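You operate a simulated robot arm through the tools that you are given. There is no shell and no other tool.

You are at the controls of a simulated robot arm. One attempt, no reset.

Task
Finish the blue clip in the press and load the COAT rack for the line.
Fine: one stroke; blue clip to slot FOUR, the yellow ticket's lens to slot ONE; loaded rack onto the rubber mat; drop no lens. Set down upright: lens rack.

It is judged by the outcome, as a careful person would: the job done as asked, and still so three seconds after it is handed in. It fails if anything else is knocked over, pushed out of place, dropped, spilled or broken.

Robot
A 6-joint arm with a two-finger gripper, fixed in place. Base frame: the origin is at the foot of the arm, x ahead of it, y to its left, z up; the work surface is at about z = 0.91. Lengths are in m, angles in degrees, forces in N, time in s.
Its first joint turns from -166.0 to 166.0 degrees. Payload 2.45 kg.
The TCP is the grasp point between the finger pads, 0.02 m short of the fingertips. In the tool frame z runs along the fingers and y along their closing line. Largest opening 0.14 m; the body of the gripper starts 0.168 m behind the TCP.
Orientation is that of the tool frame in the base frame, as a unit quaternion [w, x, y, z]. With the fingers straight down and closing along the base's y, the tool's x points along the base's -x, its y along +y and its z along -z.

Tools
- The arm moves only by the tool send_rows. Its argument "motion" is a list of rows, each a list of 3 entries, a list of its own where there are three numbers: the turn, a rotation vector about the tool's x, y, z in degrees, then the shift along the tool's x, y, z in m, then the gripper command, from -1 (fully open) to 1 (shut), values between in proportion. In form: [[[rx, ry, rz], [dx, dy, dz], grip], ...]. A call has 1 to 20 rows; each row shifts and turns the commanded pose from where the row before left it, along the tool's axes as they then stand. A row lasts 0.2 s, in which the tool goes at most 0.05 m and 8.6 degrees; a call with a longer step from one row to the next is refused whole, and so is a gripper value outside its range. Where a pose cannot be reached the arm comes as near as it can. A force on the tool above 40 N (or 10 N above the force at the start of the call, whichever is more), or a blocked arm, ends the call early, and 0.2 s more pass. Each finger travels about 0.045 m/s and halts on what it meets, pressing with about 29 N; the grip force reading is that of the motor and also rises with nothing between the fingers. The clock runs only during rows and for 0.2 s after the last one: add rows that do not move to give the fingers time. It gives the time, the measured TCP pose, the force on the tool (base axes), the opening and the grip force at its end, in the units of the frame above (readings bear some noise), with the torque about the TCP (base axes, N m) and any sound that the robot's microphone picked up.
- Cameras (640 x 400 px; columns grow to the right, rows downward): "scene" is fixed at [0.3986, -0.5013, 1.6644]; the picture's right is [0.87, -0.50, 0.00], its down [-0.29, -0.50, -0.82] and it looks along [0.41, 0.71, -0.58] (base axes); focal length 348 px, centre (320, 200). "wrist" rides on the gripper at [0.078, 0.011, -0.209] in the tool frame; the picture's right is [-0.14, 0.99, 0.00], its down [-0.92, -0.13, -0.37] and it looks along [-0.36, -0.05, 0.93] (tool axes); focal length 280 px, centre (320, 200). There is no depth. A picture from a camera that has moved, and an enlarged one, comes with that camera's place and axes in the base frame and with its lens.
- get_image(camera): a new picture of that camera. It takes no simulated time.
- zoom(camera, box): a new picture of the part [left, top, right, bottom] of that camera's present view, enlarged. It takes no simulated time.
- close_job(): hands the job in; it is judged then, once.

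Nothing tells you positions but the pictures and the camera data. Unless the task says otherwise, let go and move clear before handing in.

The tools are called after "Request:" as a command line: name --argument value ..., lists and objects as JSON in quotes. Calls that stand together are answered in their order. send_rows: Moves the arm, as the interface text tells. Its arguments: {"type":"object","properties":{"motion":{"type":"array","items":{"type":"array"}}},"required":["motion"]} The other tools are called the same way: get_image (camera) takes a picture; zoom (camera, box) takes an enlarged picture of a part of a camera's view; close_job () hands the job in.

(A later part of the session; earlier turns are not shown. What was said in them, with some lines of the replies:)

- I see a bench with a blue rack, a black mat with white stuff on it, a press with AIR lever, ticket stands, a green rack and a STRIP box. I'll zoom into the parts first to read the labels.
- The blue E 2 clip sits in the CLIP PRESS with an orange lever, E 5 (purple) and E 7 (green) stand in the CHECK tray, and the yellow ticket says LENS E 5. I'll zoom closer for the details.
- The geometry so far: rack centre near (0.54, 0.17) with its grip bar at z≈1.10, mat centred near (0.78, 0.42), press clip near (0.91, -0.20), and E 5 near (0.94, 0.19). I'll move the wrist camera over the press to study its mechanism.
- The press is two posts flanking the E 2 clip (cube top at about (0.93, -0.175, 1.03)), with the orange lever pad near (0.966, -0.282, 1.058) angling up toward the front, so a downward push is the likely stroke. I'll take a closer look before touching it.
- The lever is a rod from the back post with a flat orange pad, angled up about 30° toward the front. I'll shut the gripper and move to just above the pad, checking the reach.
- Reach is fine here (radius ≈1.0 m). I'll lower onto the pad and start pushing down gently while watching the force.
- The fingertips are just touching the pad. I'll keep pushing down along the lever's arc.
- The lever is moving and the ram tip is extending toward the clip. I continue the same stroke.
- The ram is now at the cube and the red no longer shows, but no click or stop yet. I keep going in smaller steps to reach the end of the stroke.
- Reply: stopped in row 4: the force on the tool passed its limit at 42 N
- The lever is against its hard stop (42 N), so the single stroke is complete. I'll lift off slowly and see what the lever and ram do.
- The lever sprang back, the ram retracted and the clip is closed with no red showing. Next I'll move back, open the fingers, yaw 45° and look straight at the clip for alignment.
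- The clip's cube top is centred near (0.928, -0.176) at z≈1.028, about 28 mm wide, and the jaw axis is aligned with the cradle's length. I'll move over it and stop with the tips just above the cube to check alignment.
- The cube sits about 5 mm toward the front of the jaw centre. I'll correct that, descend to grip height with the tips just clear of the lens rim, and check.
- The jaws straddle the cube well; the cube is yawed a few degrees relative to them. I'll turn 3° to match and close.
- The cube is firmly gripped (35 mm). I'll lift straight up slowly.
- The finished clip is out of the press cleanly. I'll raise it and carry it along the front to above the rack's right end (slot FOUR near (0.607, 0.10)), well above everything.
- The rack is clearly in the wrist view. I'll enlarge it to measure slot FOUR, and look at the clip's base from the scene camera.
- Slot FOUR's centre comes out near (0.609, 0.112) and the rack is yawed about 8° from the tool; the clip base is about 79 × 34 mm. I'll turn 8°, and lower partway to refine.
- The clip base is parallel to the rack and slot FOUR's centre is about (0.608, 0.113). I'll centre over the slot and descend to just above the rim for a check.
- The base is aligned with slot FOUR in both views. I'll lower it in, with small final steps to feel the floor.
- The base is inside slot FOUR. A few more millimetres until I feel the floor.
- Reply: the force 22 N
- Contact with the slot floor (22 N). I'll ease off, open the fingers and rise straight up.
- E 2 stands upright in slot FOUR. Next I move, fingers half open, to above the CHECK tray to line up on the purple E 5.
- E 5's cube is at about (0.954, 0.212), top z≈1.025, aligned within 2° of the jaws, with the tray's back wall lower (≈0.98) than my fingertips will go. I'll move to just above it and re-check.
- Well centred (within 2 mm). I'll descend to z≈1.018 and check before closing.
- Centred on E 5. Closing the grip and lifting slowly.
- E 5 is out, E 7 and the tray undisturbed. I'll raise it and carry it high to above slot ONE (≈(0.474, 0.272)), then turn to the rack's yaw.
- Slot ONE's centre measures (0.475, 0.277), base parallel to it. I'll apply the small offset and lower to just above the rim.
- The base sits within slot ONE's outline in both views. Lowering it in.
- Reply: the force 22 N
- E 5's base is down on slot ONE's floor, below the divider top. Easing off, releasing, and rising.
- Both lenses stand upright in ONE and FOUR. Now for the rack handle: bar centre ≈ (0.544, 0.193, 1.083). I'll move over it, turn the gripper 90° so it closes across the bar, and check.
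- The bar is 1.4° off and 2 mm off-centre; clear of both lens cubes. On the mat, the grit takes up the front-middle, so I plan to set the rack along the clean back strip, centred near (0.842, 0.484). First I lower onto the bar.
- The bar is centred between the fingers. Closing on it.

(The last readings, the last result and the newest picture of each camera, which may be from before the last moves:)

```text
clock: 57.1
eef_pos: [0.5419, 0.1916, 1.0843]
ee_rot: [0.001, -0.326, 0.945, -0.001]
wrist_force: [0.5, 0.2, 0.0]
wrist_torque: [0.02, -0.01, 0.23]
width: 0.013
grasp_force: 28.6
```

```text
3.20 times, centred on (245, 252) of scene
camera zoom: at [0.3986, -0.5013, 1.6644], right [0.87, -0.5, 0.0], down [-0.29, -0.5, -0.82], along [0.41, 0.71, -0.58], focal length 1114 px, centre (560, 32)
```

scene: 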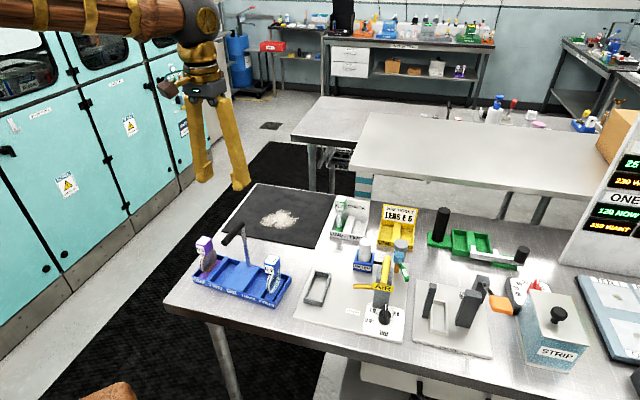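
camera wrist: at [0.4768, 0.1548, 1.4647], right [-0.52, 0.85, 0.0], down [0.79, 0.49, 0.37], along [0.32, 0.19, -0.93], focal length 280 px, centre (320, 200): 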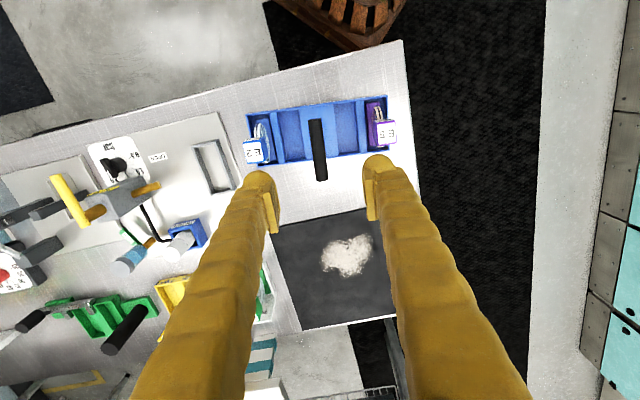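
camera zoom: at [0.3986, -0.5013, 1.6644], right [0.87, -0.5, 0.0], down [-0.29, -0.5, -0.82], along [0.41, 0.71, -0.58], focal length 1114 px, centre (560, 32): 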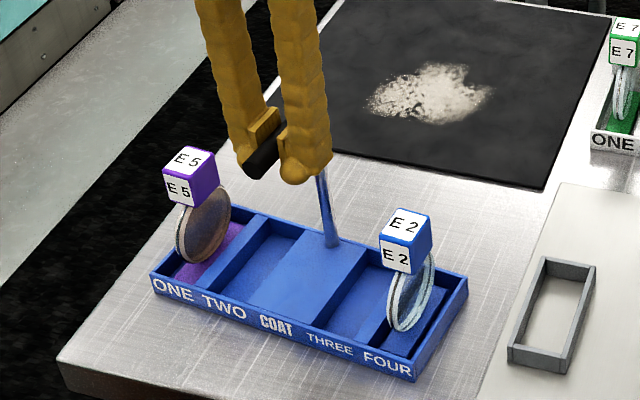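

The grip closed at 13 mm, slimmer than the bar looks, so I'll look closely before lifting.

Request:
zoom --camera "scene" --box '[220, 210, 280, 260]'

Request:
zoom --camera "wrist" --box '[285, 120, 355, 200]'

```text
8.00 times, centred on (250, 235) of scene
camera zoom: at [0.3986, -0.5013, 1.6644], right [0.87, -0.5, 0.0], down [-0.29, -0.5, -0.82], along [0.41, 0.71, -0.58], focal length 2785 px, centre (880, -80)
```

zoom: 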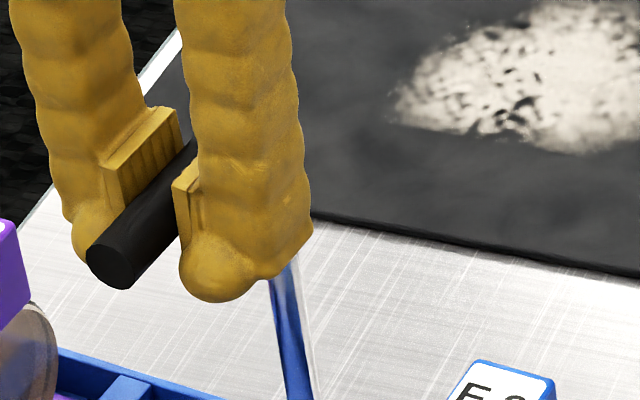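

```text
5.00 times, centred on (320, 160) of wrist
camera zoom: at [0.4741, 0.1527, 1.2926], right [-0.5, 0.87, 0.0], down [0.8, 0.47, 0.37], along [0.32, 0.18, -0.93], focal length 1402 px, centre (320, 400)
```

zoom: 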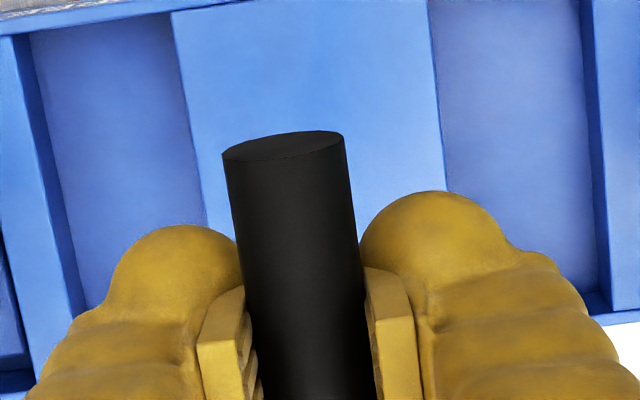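

The bar (≈15 mm) lies within the pads. I'll try a gentle 15 mm test lift.

Request:
send_rows --motion '[[[0, 0, 0], [0, 0, -0.002], 1], [[0, 0, 0], [0, 0, -0.003], 1], [[0, 0, 0], [0, 0, -0.005], 1], [[0, 0, 0], [0, 0, -0.005], 1], [[0, 0, 0], [0, 0, 0], 1], [[0, 0, 0], [0, 0, 0], 1]]'

Request:
zoom --camera "scene" --box '[180, 190, 310, 315]'

Request:
zoom --camera "wrist" --box '[235, 95, 405, 265]'

```text
clock: 58.5
eef_pos: [0.5425, 0.1913, 1.0983]
ee_rot: [0.002, -0.326, 0.945, -0.001]
wrist_force: [-0.7, 0.0, -1.0]
wrist_torque: [0.01, 0.02, -0.01]
width: 0.0164
grasp_force: 29.0
```

```text
3.20 times, centred on (245, 252) of scene
camera zoom: at [0.3986, -0.5013, 1.6644], right [0.87, -0.5, 0.0], down [-0.29, -0.5, -0.82], along [0.41, 0.71, -0.58], focal length 1114 px, centre (560, 32)
```

zoom: 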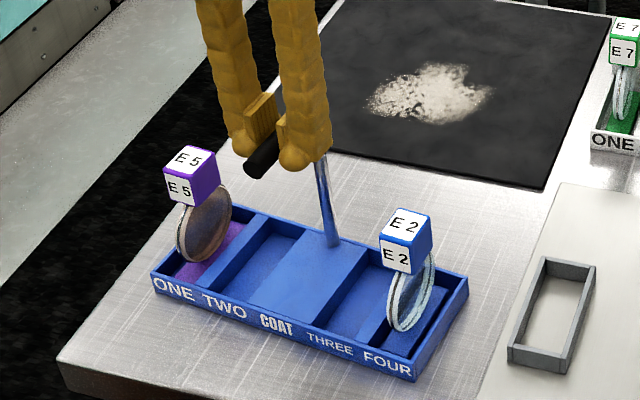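

```text
2.35 times, centred on (320, 180) of wrist
camera zoom: at [0.4742, 0.1527, 1.3072], right [-0.5, 0.87, 0.0], down [0.8, 0.47, 0.37], along [0.32, 0.18, -0.93], focal length 660 px, centre (320, 247)
```

zoom: 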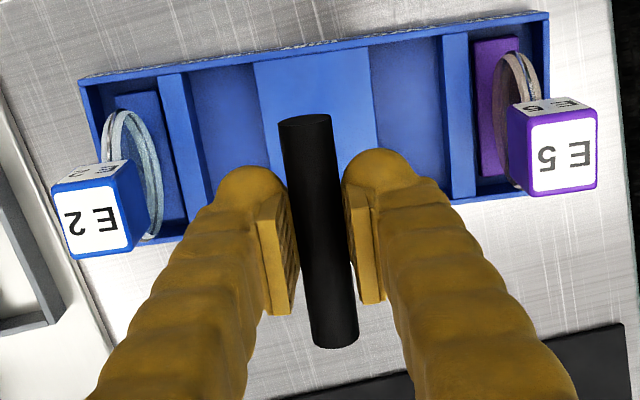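

The rack did not rise with the gripper, so the fingers slid on the bar. Let me look closely at why.

Request:
zoom --camera "scene" --box '[215, 195, 275, 255]'

Request:
zoom --camera "wrist" --box '[285, 130, 355, 210]'

Request:
send_rows --motion '[[[0, 0, 0], [0, 0, 0], 1]]'

```text
6.67 times, centred on (245, 225) of scene
camera zoom: at [0.3986, -0.5013, 1.6644], right [0.87, -0.5, 0.0], down [-0.29, -0.5, -0.82], along [0.41, 0.71, -0.58], focal length 2321 px, centre (820, 33)
```

zoom: 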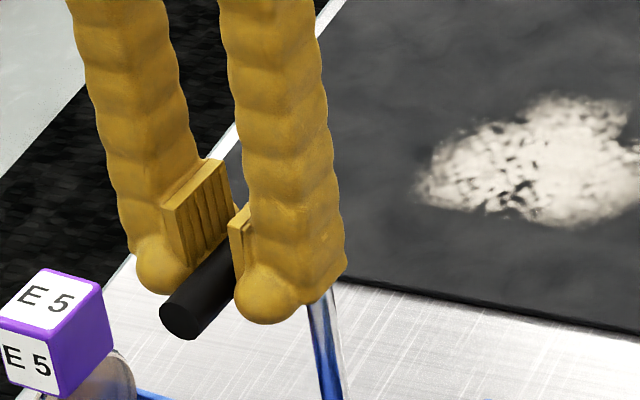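

```text
5.00 times, centred on (320, 170) of wrist
camera zoom: at [0.4742, 0.1527, 1.3072], right [-0.5, 0.87, 0.0], down [0.8, 0.47, 0.37], along [0.32, 0.18, -0.93], focal length 1402 px, centre (320, 350)
```

zoom: 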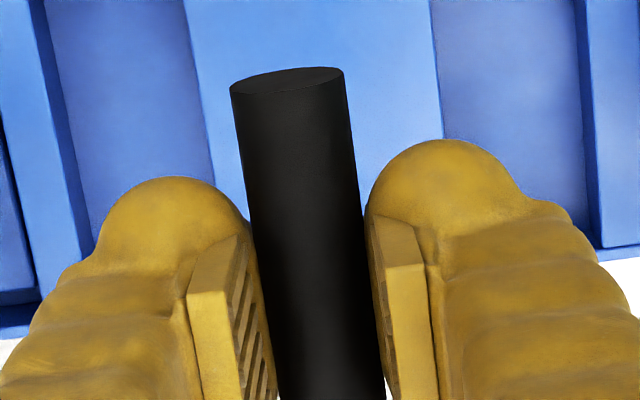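

```text
clock: 58.9
eef_pos: [0.5423, 0.1913, 1.0984]
ee_rot: [0.002, -0.325, 0.946, -0.002]
wrist_force: [-0.1, 0.4, -0.9]
wrist_torque: [0.0, -0.02, -0.02]
width: 0.0166
grasp_force: 28.4
```

The bar axis is at z≈1.082, and it is now down between the rounded fingertips rather than the ribbed pads. I'll reopen, go about 24 mm lower so the bar sits well up in the pads, and re-grip.

Request:
send_rows --motion '[[[0, 0, 0], [0, 0, 0], 0.5], [[0, 0, 0], [0, 0, 0], 0.3], [[0, 0, 0], [0, 0, 0], 0.3], [[0, 0, 0], [0, 0, 0], 0.3], [[0, 0, 0], [0, 0, 0.01], 0.3], [[0, 0, 0], [0, 0, 0.014], 0.3], [[0, 0, 0], [0, 0, 0], 0.3]]'

Request:
zoom --camera "scene" --box '[215, 195, 275, 255]'

Request:
zoom --camera "wrist" --box '[270, 110, 370, 230]'

```text
clock: 60.5
eef_pos: [0.5419, 0.1903, 1.0743]
ee_rot: [0.002, -0.325, 0.946, -0.001]
wrist_force: [0.0, 0.4, -0.7]
wrist_torque: [0.0, 0.01, -0.01]
width: 0.0492
grasp_force: 0.0
```

```text
6.67 times, centred on (245, 225) of scene
camera zoom: at [0.3986, -0.5013, 1.6644], right [0.87, -0.5, 0.0], down [-0.29, -0.5, -0.82], along [0.41, 0.71, -0.58], focal length 2321 px, centre (820, 33)
```

zoom: 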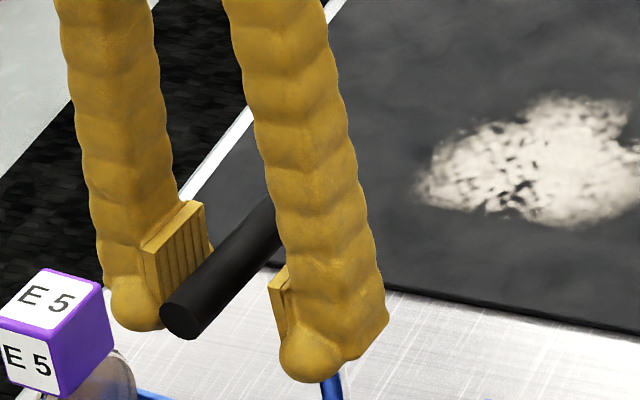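

```text
3.33 times, centred on (320, 170) of wrist
camera zoom: at [0.4737, 0.1523, 1.283], right [-0.5, 0.87, 0.0], down [0.8, 0.47, 0.37], along [0.32, 0.18, -0.93], focal length 935 px, centre (320, 300)
```

zoom: 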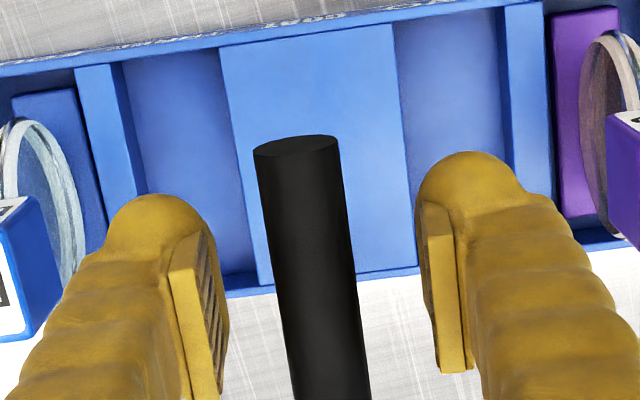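

Request:
send_rows --motion '[[[0, 0, 0], [0, 0, 0], 0.6], [[0, 0, 0], [0, 0, 0], 1], [[0, 0, 0], [0, 0, 0], 1], [[0, 0, 0], [0, 0, 0], 1], [[0, 0, 0], [0, 0, 0], 1]]'

Request:
zoom --camera "scene" --box '[215, 195, 275, 255]'

Request:
zoom --camera "wrist" --box '[270, 110, 370, 230]'

```text
clock: 61.7
eef_pos: [0.5423, 0.1906, 1.0742]
ee_rot: [0.002, -0.325, 0.946, -0.001]
wrist_force: [1.0, -1.0, -0.2]
wrist_torque: [0.05, 0.0, -0.02]
width: 0.0123
grasp_force: 28.6
```

```text
6.67 times, centred on (245, 225) of scene
camera zoom: at [0.3986, -0.5013, 1.6644], right [0.87, -0.5, 0.0], down [-0.29, -0.5, -0.82], along [0.41, 0.71, -0.58], focal length 2321 px, centre (820, 33)
```

zoom: 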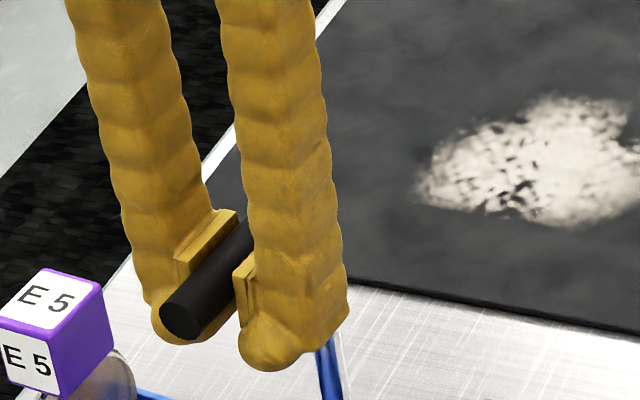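

```text
3.33 times, centred on (320, 170) of wrist
camera zoom: at [0.4738, 0.1523, 1.283], right [-0.5, 0.87, 0.0], down [0.8, 0.47, 0.37], along [0.32, 0.18, -0.93], focal length 935 px, centre (320, 300)
```

zoom: 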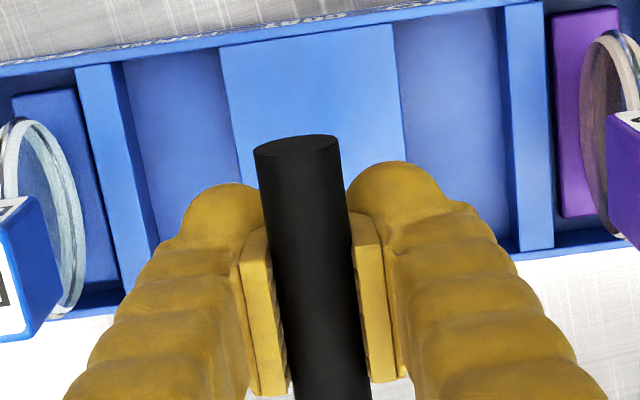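

Gripped again, bar higher in the pads. A very small test lift, reading the force.

Request:
send_rows --motion '[[[0, 0, 0], [0, 0, -0.001], 1], [[0, 0, 0], [0, 0, -0.001], 1], [[0, 0, 0], [0, 0, -0.001], 1]]'

Request:
send_rows --motion '[[[0, 0, 0], [0, 0, -0.001], 1], [[0, 0, 0], [0, 0, -0.001], 1], [[0, 0, 0], [0, 0, -0.001], 1]]'

Request:
zoom --camera "scene" --box '[180, 190, 310, 315]'

```text
clock: 62.5
eef_pos: [0.5424, 0.1915, 1.0769]
ee_rot: [0.001, -0.326, 0.945, 0.0]
wrist_force: [0.6, -0.3, -4.9]
wrist_torque: [-0.01, -0.02, 0.0]
width: 0.0122
grasp_force: 28.6
```

```text
clock: 63.3
eef_pos: [0.5425, 0.191, 1.0804]
ee_rot: [0.002, -0.326, 0.945, -0.001]
wrist_force: [0.4, -0.1, -4.7]
wrist_torque: [-0.04, 0.02, 0.0]
width: 0.012
grasp_force: 29.1
```

```text
3.20 times, centred on (245, 252) of scene
camera zoom: at [0.3986, -0.5013, 1.6644], right [0.87, -0.5, 0.0], down [-0.29, -0.5, -0.82], along [0.41, 0.71, -0.58], focal length 1114 px, centre (560, 32)
```

zoom: 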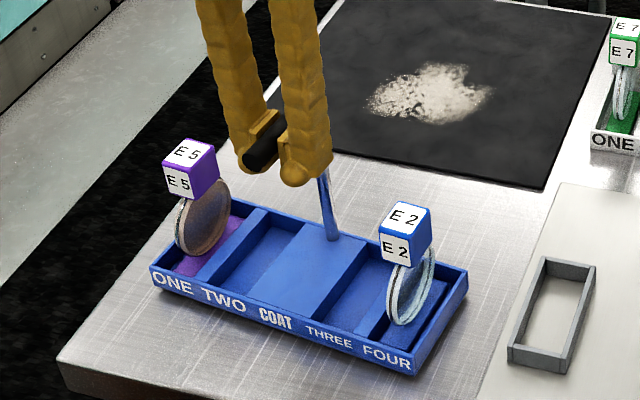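

The rack is now off the table (≈0.45 kg), hanging level with almost no torque. I'll continue lifting slowly.

Request:
send_rows --motion '[[[0, 0, 0], [0, 0, -0.003], 1], [[0, 0, 0], [0, 0, -0.005], 1], [[0, 0, 0], [0, 0, -0.007], 1], [[0, 0, 0], [0, 0, -0.009], 1], [[0, 0, 0], [0, 0, -0.01], 1], [[0, 0, 0], [0, 0, -0.01], 1], [[0, 0, 0], [0, 0, -0.01], 1], [[0, 0, 0], [0, 0, -0.008], 1], [[0, 0, 0], [0, 0, -0.005], 1], [[0, 0, 0], [0, 0, -0.003], 1], [[0, 0, 0], [0, 0, 0], 1]]'

Request:
zoom --camera "scene" --box '[180, 160, 310, 315]'

Request:
get_image --camera "wrist"

```text
clock: 65.7
eef_pos: [0.5424, 0.1908, 1.1523]
ee_rot: [0.002, -0.326, 0.945, -0.002]
wrist_force: [-0.9, 0.5, -4.4]
wrist_torque: [-0.02, 0.03, 0.0]
width: 0.0123
grasp_force: 29.0
```

```text
2.58 times, centred on (245, 238) of scene
camera zoom: at [0.3986, -0.5013, 1.6644], right [0.87, -0.5, 0.0], down [-0.29, -0.5, -0.82], along [0.41, 0.71, -0.58], focal length 898 px, centre (514, 103)
```

zoom: 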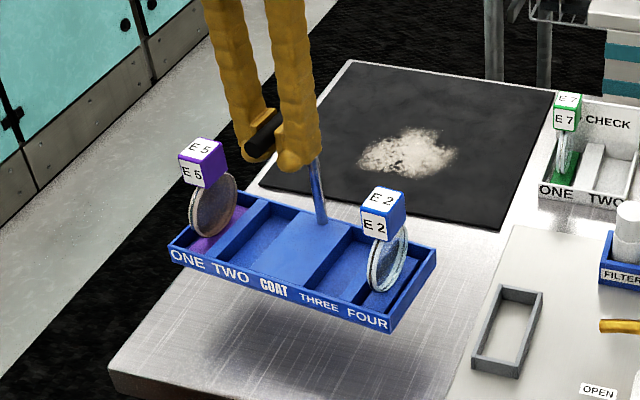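

```text
taken
camera wrist: at [0.4743, 0.1526, 1.36], right [-0.5, 0.87, 0.0], down [0.8, 0.47, 0.37], along [0.32, 0.18, -0.93], focal length 280 px, centre (320, 200)
```

wrist: 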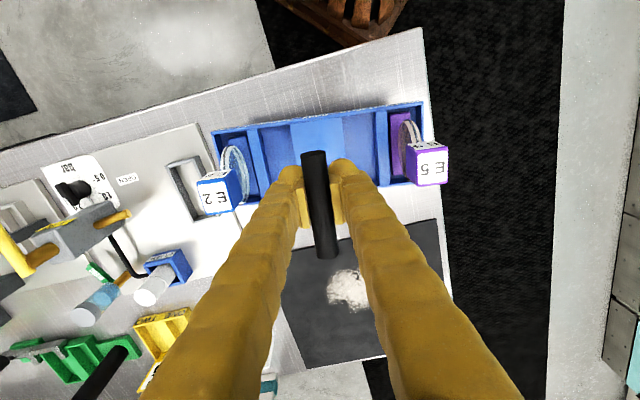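

The rack hangs level with both lenses in place. I'll carry it slowly toward the back strip of the mat.

Request:
send_rows --motion '[[[0, 0, 0], [-0.005, 0.0005, 0], 1], [[0, 0, 0], [-0.01, 0.001, 0], 1], [[0, 0, 0], [-0.015, 0.0015, 0], 1], [[0, 0, 0], [-0.018, 0.002, 0], 1], [[0, 0, 0], [-0.02, 0.0025, 0], 1], [[0, 0, 0], [-0.02, 0.0025, 0], 1], [[0, 0, 0], [-0.02, 0.0025, 0], 1], [[0, 0, 0], [-0.02, 0.0025, 0], 1], [[0, 0, 0], [-0.02, 0.0025, 0], 1], [[0, 0, 0], [-0.02, 0.0025, 0], 1], [[0, 0, 0], [-0.018, 0.0025, 0], 1], [[0, 0, 0], [-0.014, 0.002, 0], 1], [[0, 0, 0], [-0.008, 0.001, 0], 1], [[0, 0, 0], [-0.004, 0.0005, 0], 1], [[0, 0, 0], [0, 0, 0], 1]]'

Request:
zoom --camera "scene" --box '[180, 120, 360, 315]'

Request:
get_image --camera "wrist"

```text
clock: 68.9
eef_pos: [0.694, 0.3428, 1.1507]
ee_rot: [0.002, -0.327, 0.945, -0.001]
wrist_force: [0.2, -0.3, -4.2]
wrist_torque: [-0.04, 0.02, 0.01]
width: 0.0124
grasp_force: 29.1
```

```text
2.05 times, centred on (270, 218) of scene
camera zoom: at [0.3986, -0.5013, 1.6644], right [0.87, -0.5, 0.0], down [-0.29, -0.5, -0.82], along [0.41, 0.71, -0.58], focal length 714 px, centre (423, 164)
```

zoom: 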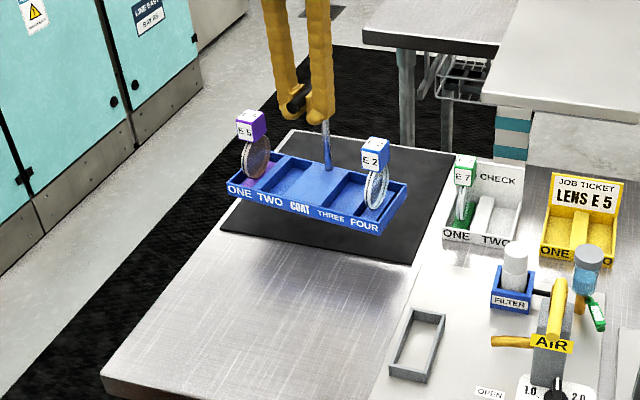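

```text
taken
camera wrist: at [0.6256, 0.304, 1.3597], right [-0.5, 0.87, 0.0], down [0.8, 0.47, 0.37], along [0.32, 0.18, -0.93], focal length 280 px, centre (320, 200)
```

wrist: 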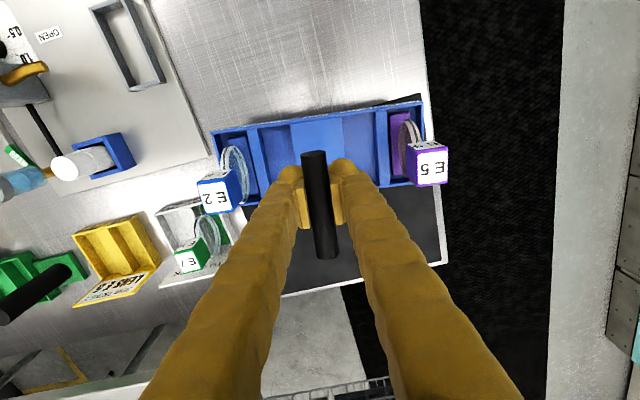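

Steady. Now turning 6° to match the mat's edge and continuing most of the remaining way, then I'll measure.

Request:
send_rows --motion '[[[0, 0, -1], [0, 0, 0], 1], [[0, 0, -1.5], [0, 0, 0], 1], [[0, 0, -1.5], [0, 0, 0], 1], [[0, 0, -1.2], [-0.004, 0, 0], 1], [[0, 0, -0.7], [-0.008, 0, 0], 1], [[0, 0, 0], [-0.014, 0, 0], 1], [[0, 0, 0], [-0.018, 0, 0], 1], [[0, 0, 0], [-0.02, 0, 0], 1], [[0, 0, 0], [-0.02, 0, 0], 1], [[0, 0, 0], [-0.02, 0, 0], 1], [[0, 0, 0], [-0.02, 0, 0], 1], [[0, 0, 0], [-0.018, 0, 0], 1], [[0, 0, 0], [-0.014, 0, 0], 1], [[0, 0, 0], [-0.008, 0, 0], 1], [[0, 0, 0], [-0.004, 0, 0], 1], [[0, 0, 0], [0, 0, 0], 1]]'

Request:
zoom --camera "scene" --box '[200, 130, 360, 270]'

Request:
get_image --camera "wrist"

```text
clock: 72.3
eef_pos: [0.8154, 0.4593, 1.1519]
ee_rot: [0.002, -0.374, 0.927, -0.001]
wrist_force: [0.1, -0.5, -4.6]
wrist_torque: [-0.03, 0.03, 0.0]
width: 0.0122
grasp_force: 28.9
```

```text
2.86 times, centred on (280, 200) of scene
camera zoom: at [0.3986, -0.5013, 1.6644], right [0.87, -0.5, 0.0], down [-0.29, -0.5, -0.82], along [0.41, 0.71, -0.58], focal length 995 px, centre (434, 200)
```

zoom: 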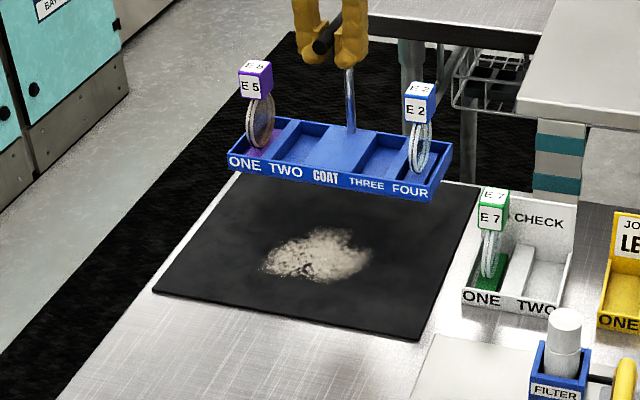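

```text
taken
camera wrist: at [0.7517, 0.4141, 1.3605], right [-0.59, 0.81, 0.0], down [0.75, 0.55, 0.37], along [0.3, 0.22, -0.93], focal length 280 px, centre (320, 200)
```

wrist: 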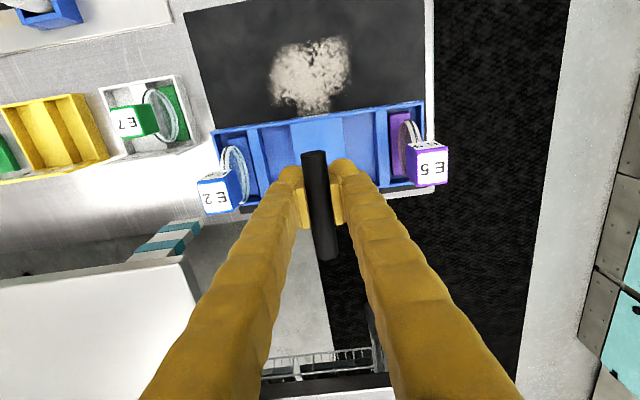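

Request:
zoom --camera "wrist" --box '[180, 0, 460, 220]'

```text
1.82 times, centred on (320, 110) of wrist
camera zoom: at [0.7517, 0.4141, 1.3605], right [-0.59, 0.81, 0.0], down [0.75, 0.55, 0.37], along [0.3, 0.22, -0.93], focal length 510 px, centre (320, 364)
```

zoom: 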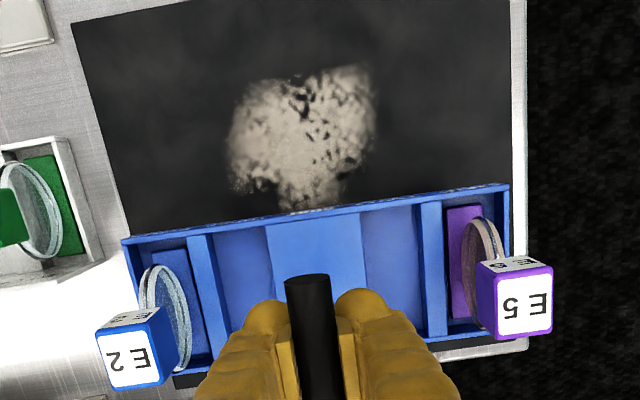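

Measured: the grit ends about 20 mm short of the front of the planned footprint, and the mat's back edge leaves about 9 mm behind. I need 37 mm more toward the back, then lower.

Request:
send_rows --motion '[[[0, 0, 0], [-0.004, 0, 0], 1], [[0, 0, 0], [-0.008, 0, 0], 1], [[0, 0, 0], [-0.01, 0, 0], 1], [[0, 0, 0], [-0.009, 0, 0], 1], [[0, 0, 0], [-0.006, 0, 0], 1], [[0, 0, 0], [0, 0, 0.005], 1], [[0, 0, 0], [0, 0, 0.009], 1], [[0, 0, 0], [0, 0, 0.01], 1], [[0, 0, 0], [0, 0, 0.01], 1], [[0, 0, 0], [0, 0, 0.008], 1], [[0, 0, 0], [0, 0, 0.005], 1], [[0, 0, 0], [0, 0, 0], 1]]'

Request:
zoom --camera "scene" --box '[200, 130, 360, 270]'

Request:
zoom --camera "wrist" --box '[180, 0, 460, 220]'

```text
clock: 74.9
eef_pos: [0.8408, 0.4836, 1.1047]
ee_rot: [0.001, -0.374, 0.928, -0.001]
wrist_force: [-0.3, 0.2, -4.9]
wrist_torque: [-0.04, 0.07, 0.02]
width: 0.012
grasp_force: 29.2
```

```text
2.86 times, centred on (280, 200) of scene
camera zoom: at [0.3986, -0.5013, 1.6644], right [0.87, -0.5, 0.0], down [-0.29, -0.5, -0.82], along [0.41, 0.71, -0.58], focal length 995 px, centre (434, 200)
```

zoom: 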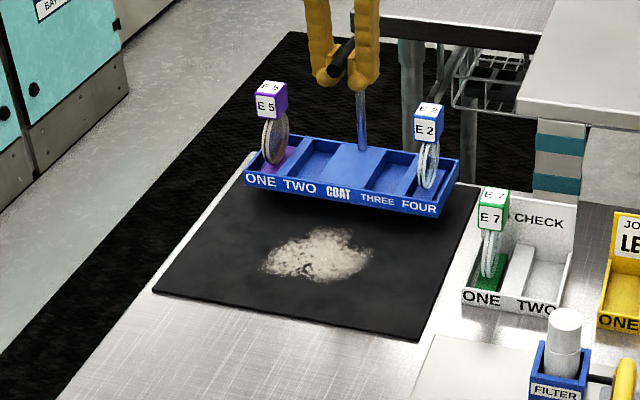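

```text
1.82 times, centred on (320, 110) of wrist
camera zoom: at [0.7774, 0.4391, 1.3131], right [-0.59, 0.81, 0.0], down [0.75, 0.55, 0.37], along [0.3, 0.22, -0.93], focal length 510 px, centre (320, 364)
```

zoom: 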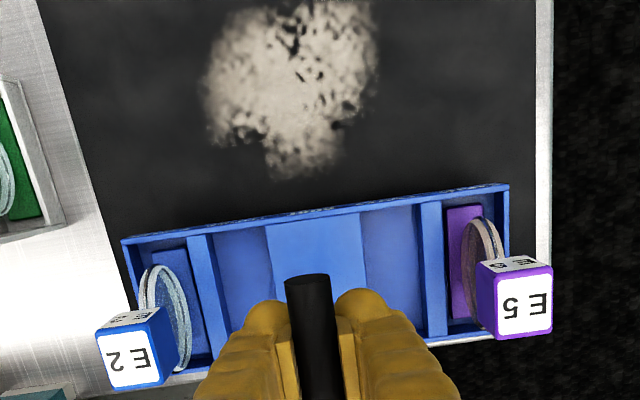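

The rack is clear of the grit by ~20 mm and of the mat's back edge by ~5–10 mm, so I'll shift 6 mm forward to balance that, then lower onto the mat.

Request:
send_rows --motion '[[[0, 0, 0], [0.003, 0, 0], 1], [[0, 0, 0], [0.003, 0, 0.002], 1], [[0, 0, 0], [0, 0, 0.005], 1], [[0, 0, 0], [0, 0, 0.006], 1], [[0, 0, 0], [0, 0, 0.005], 1], [[0, 0, 0], [0, 0, 0.003], 1], [[0, 0, 0], [0, 0, 0], 1]]'

Request:
send_rows --motion '[[[0, 0, 0], [0, 0, 0.001], 1], [[0, 0, 0], [0, 0, 0.001], 1], [[0, 0, 0], [0, 0, 0], 1]]'

Request:
zoom --camera "scene" --box '[200, 130, 360, 270]'

```text
clock: 76.5
eef_pos: [0.837, 0.4813, 1.0844]
ee_rot: [0.001, -0.374, 0.927, -0.001]
wrist_force: [-0.3, 0.0, -5.0]
wrist_torque: [-0.01, 0.01, -0.01]
width: 0.0124
grasp_force: 28.7
```

```text
clock: 77.3
eef_pos: [0.8366, 0.4801, 1.082]
ee_rot: [0.002, -0.373, 0.928, -0.001]
wrist_force: [0.2, 0.6, -4.6]
wrist_torque: [0.0, 0.01, -0.02]
width: 0.0119
grasp_force: 29.1
```

```text
2.86 times, centred on (280, 200) of scene
camera zoom: at [0.3986, -0.5013, 1.6644], right [0.87, -0.5, 0.0], down [-0.29, -0.5, -0.82], along [0.41, 0.71, -0.58], focal length 995 px, centre (434, 200)
```

zoom: 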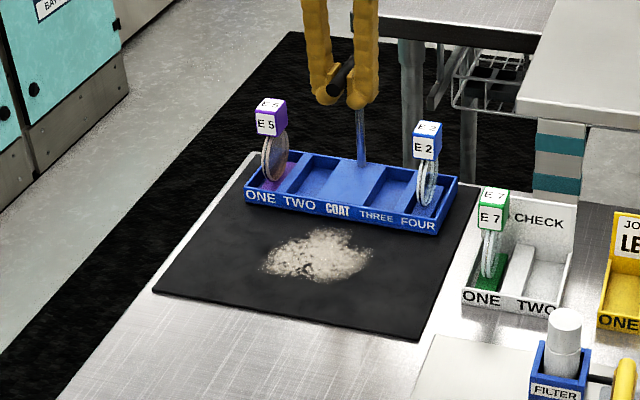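

Request:
send_rows --motion '[[[0, 0, 0], [0, 0, 0.001], 1], [[0, 0, 0], [0, 0, 0.001], 1], [[0, 0, 0], [0, 0, 0], 1]]'

Request:
send_rows --motion '[[[0, 0, 0], [0, 0, 0.001], 1], [[0, 0, 0], [0, 0, 0.001], 1], [[0, 0, 0], [0, 0, 0], 1]]'

```text
clock: 78.1
eef_pos: [0.8377, 0.4802, 1.0803]
ee_rot: [0.001, -0.374, 0.927, -0.002]
wrist_force: [0.3, -0.6, -4.2]
wrist_torque: [-0.02, 0.0, 0.01]
width: 0.0122
grasp_force: 29.0
```

```text
clock: 78.9
eef_pos: [0.8376, 0.4801, 1.0795]
ee_rot: [0.002, -0.375, 0.927, -0.001]
wrist_force: [-5.4, -1.3, 22.5]
wrist_torque: [0.01, -0.03, 0.03]
width: 0.0122
grasp_force: 29.3
```

The rack is down on the mat. I'll ease off the pressure, open gently, and check before leaving.

Request:
send_rows --motion '[[[0, 0, 0], [0, 0, -0.0008], 1], [[0, 0, 0], [0, 0, 0], 1], [[0, 0, 0], [0, 0, 0], 0.8], [[0, 0, 0], [0, 0, 0], 0.6], [[0, 0, 0], [0, 0, 0], 0.4], [[0, 0, 0], [0, 0, 0], 0.3], [[0, 0, 0], [0, 0, 0], 0.3]]'

Request:
zoom --camera "scene" --box '[200, 130, 360, 270]'

Request:
zoom --camera "wrist" --box '[180, 0, 460, 220]'

```text
clock: 80.5
eef_pos: [0.8363, 0.4792, 1.0781]
ee_rot: [0.002, -0.374, 0.927, -0.002]
wrist_force: [-0.1, 0.6, 0.2]
wrist_torque: [0.03, -0.04, -0.02]
width: 0.049
grasp_force: 0.0
```

```text
2.86 times, centred on (280, 200) of scene
camera zoom: at [0.3986, -0.5013, 1.6644], right [0.87, -0.5, 0.0], down [-0.29, -0.5, -0.82], along [0.41, 0.71, -0.58], focal length 995 px, centre (434, 200)
```

zoom: 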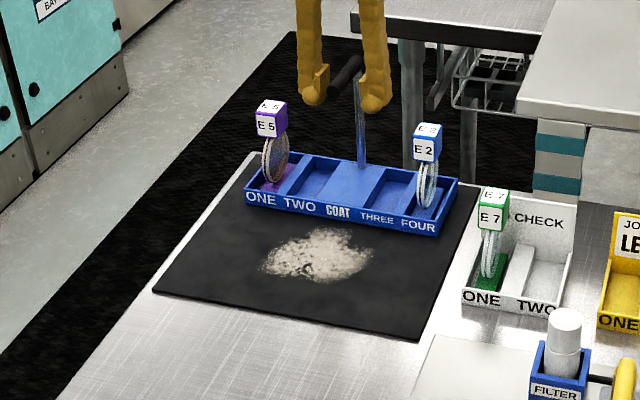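

```text
1.82 times, centred on (320, 110) of wrist
camera zoom: at [0.7734, 0.4349, 1.2874], right [-0.59, 0.81, 0.0], down [0.75, 0.55, 0.37], along [0.3, 0.22, -0.93], focal length 510 px, centre (320, 364)
```

zoom: 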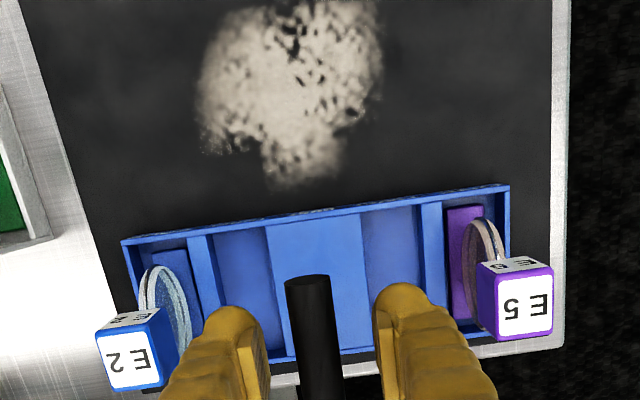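

Released; the rack stands flat on the mat, clear of the grit, lenses upright. I'll rise straight up and back away.

Request:
send_rows --motion '[[[0, 0, 0], [0, 0, -0.008], 0.3], [[0, 0, 0], [0, 0, -0.015], 0.3], [[0, 0, 0], [0, 0, -0.025], 0.3], [[0, 0, 0], [0, 0, -0.035], 0.3], [[0, 0, 0], [0, 0, -0.04], 0.3], [[0, 0, 0], [0, 0, -0.04], 0.3], [[0, 0, 0], [0, 0, -0.04], 0.3], [[0, 0, 0], [0.03, 0, -0.02], 0.3], [[0, 0, 0], [0.04, 0, 0], 0.3], [[0, 0, 0], [0.04, 0, 0], 0.3], [[0, 0, 0], [0.04, 0, 0], 0.3], [[0, 0, 0], [0.04, 0, 0], 0.3], [[0, 0, 0], [0.04, 0, 0], 0.3], [[0, 0, 0], [0, 0, 0], 0.3]]'

Request:
get_image --camera "scene"

Request:
zoom --camera "scene" --box '[210, 150, 350, 260]'

Request:
get_image --camera "wrist"

Request:
zoom --camera "scene" --box '[300, 180, 560, 370]'

```text
clock: 83.5
eef_pos: [0.6691, 0.3196, 1.3003]
ee_rot: [0.002, -0.373, 0.928, -0.001]
wrist_force: [0.2, -0.2, 0.8]
wrist_torque: [0.0, -0.03, 0.01]
width: 0.0489
grasp_force: 0.2
```

```text
taken
```

scene: 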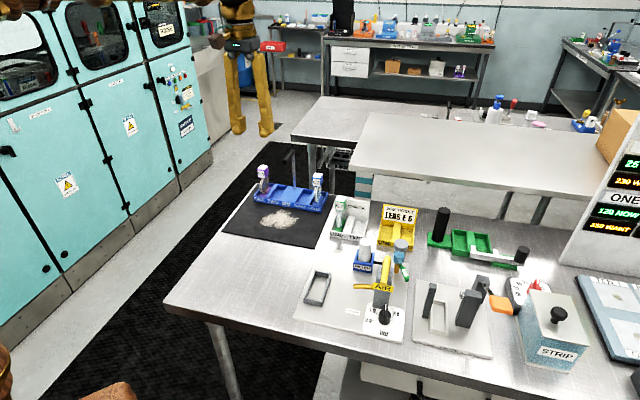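

```text
3.64 times, centred on (280, 205) of scene
camera zoom: at [0.3986, -0.5013, 1.6644], right [0.87, -0.5, 0.0], down [-0.29, -0.5, -0.82], along [0.41, 0.71, -0.58], focal length 1266 px, centre (466, 182)
```

zoom: 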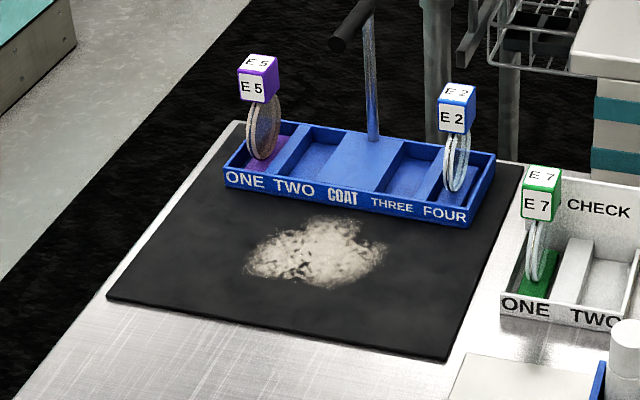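

```text
taken
camera wrist: at [0.6048, 0.2744, 1.5099], right [-0.59, 0.81, 0.0], down [0.75, 0.55, 0.37], along [0.3, 0.22, -0.93], focal length 280 px, centre (320, 200)
```

wrist: 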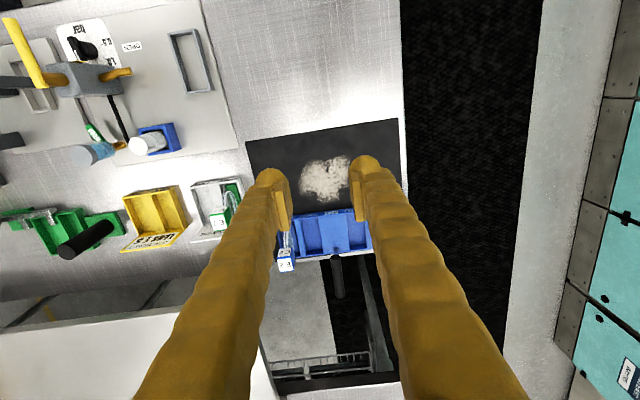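

```text
2.11 times, centred on (430, 275) of scene
camera zoom: at [0.3986, -0.5013, 1.6644], right [0.87, -0.5, 0.0], down [-0.29, -0.5, -0.82], along [0.41, 0.71, -0.58], focal length 733 px, centre (88, 42)
```

zoom: 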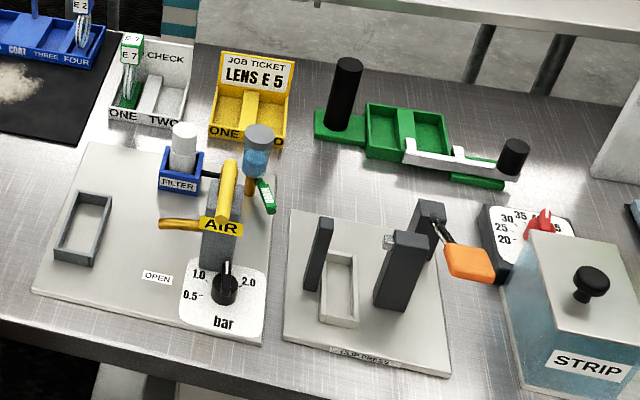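

The COAT rack stands upright on the clean part of the mat, with E 5 in slot ONE and E 2 in slot FOUR. Everything else is where it was and the arm is clear, so I'm handing in.

Request:
close_job

```text
The job is handed in.
```

I finished the blue E 2 clip with one press stroke, loaded the COAT rack and set it upright on the rubber mat. The job is handed in, but no verdict has come back yet.

- **Press:** the lever went down once to its hard stop and sprang back. The red on the clip no longer shows, so I take it as closed.
- **Slot FOUR:** holds the E 2 clip, standing upright.
- **Slot ONE:** holds E 5, the lens named on the yellow ticket. It came from position TWO of the CHECK tray.
- **Rack:** it sits along the back of the mat, clear of the white powder in the middle and about 1 cm or more from the back edge. My first grip on the handle slipped before the rack left the table, so I gripped lower and it lifted level.

No lens was dropped. The last pictures show the rest of the bench as it was, with E 7 still in its tray and the gripper open and well clear.
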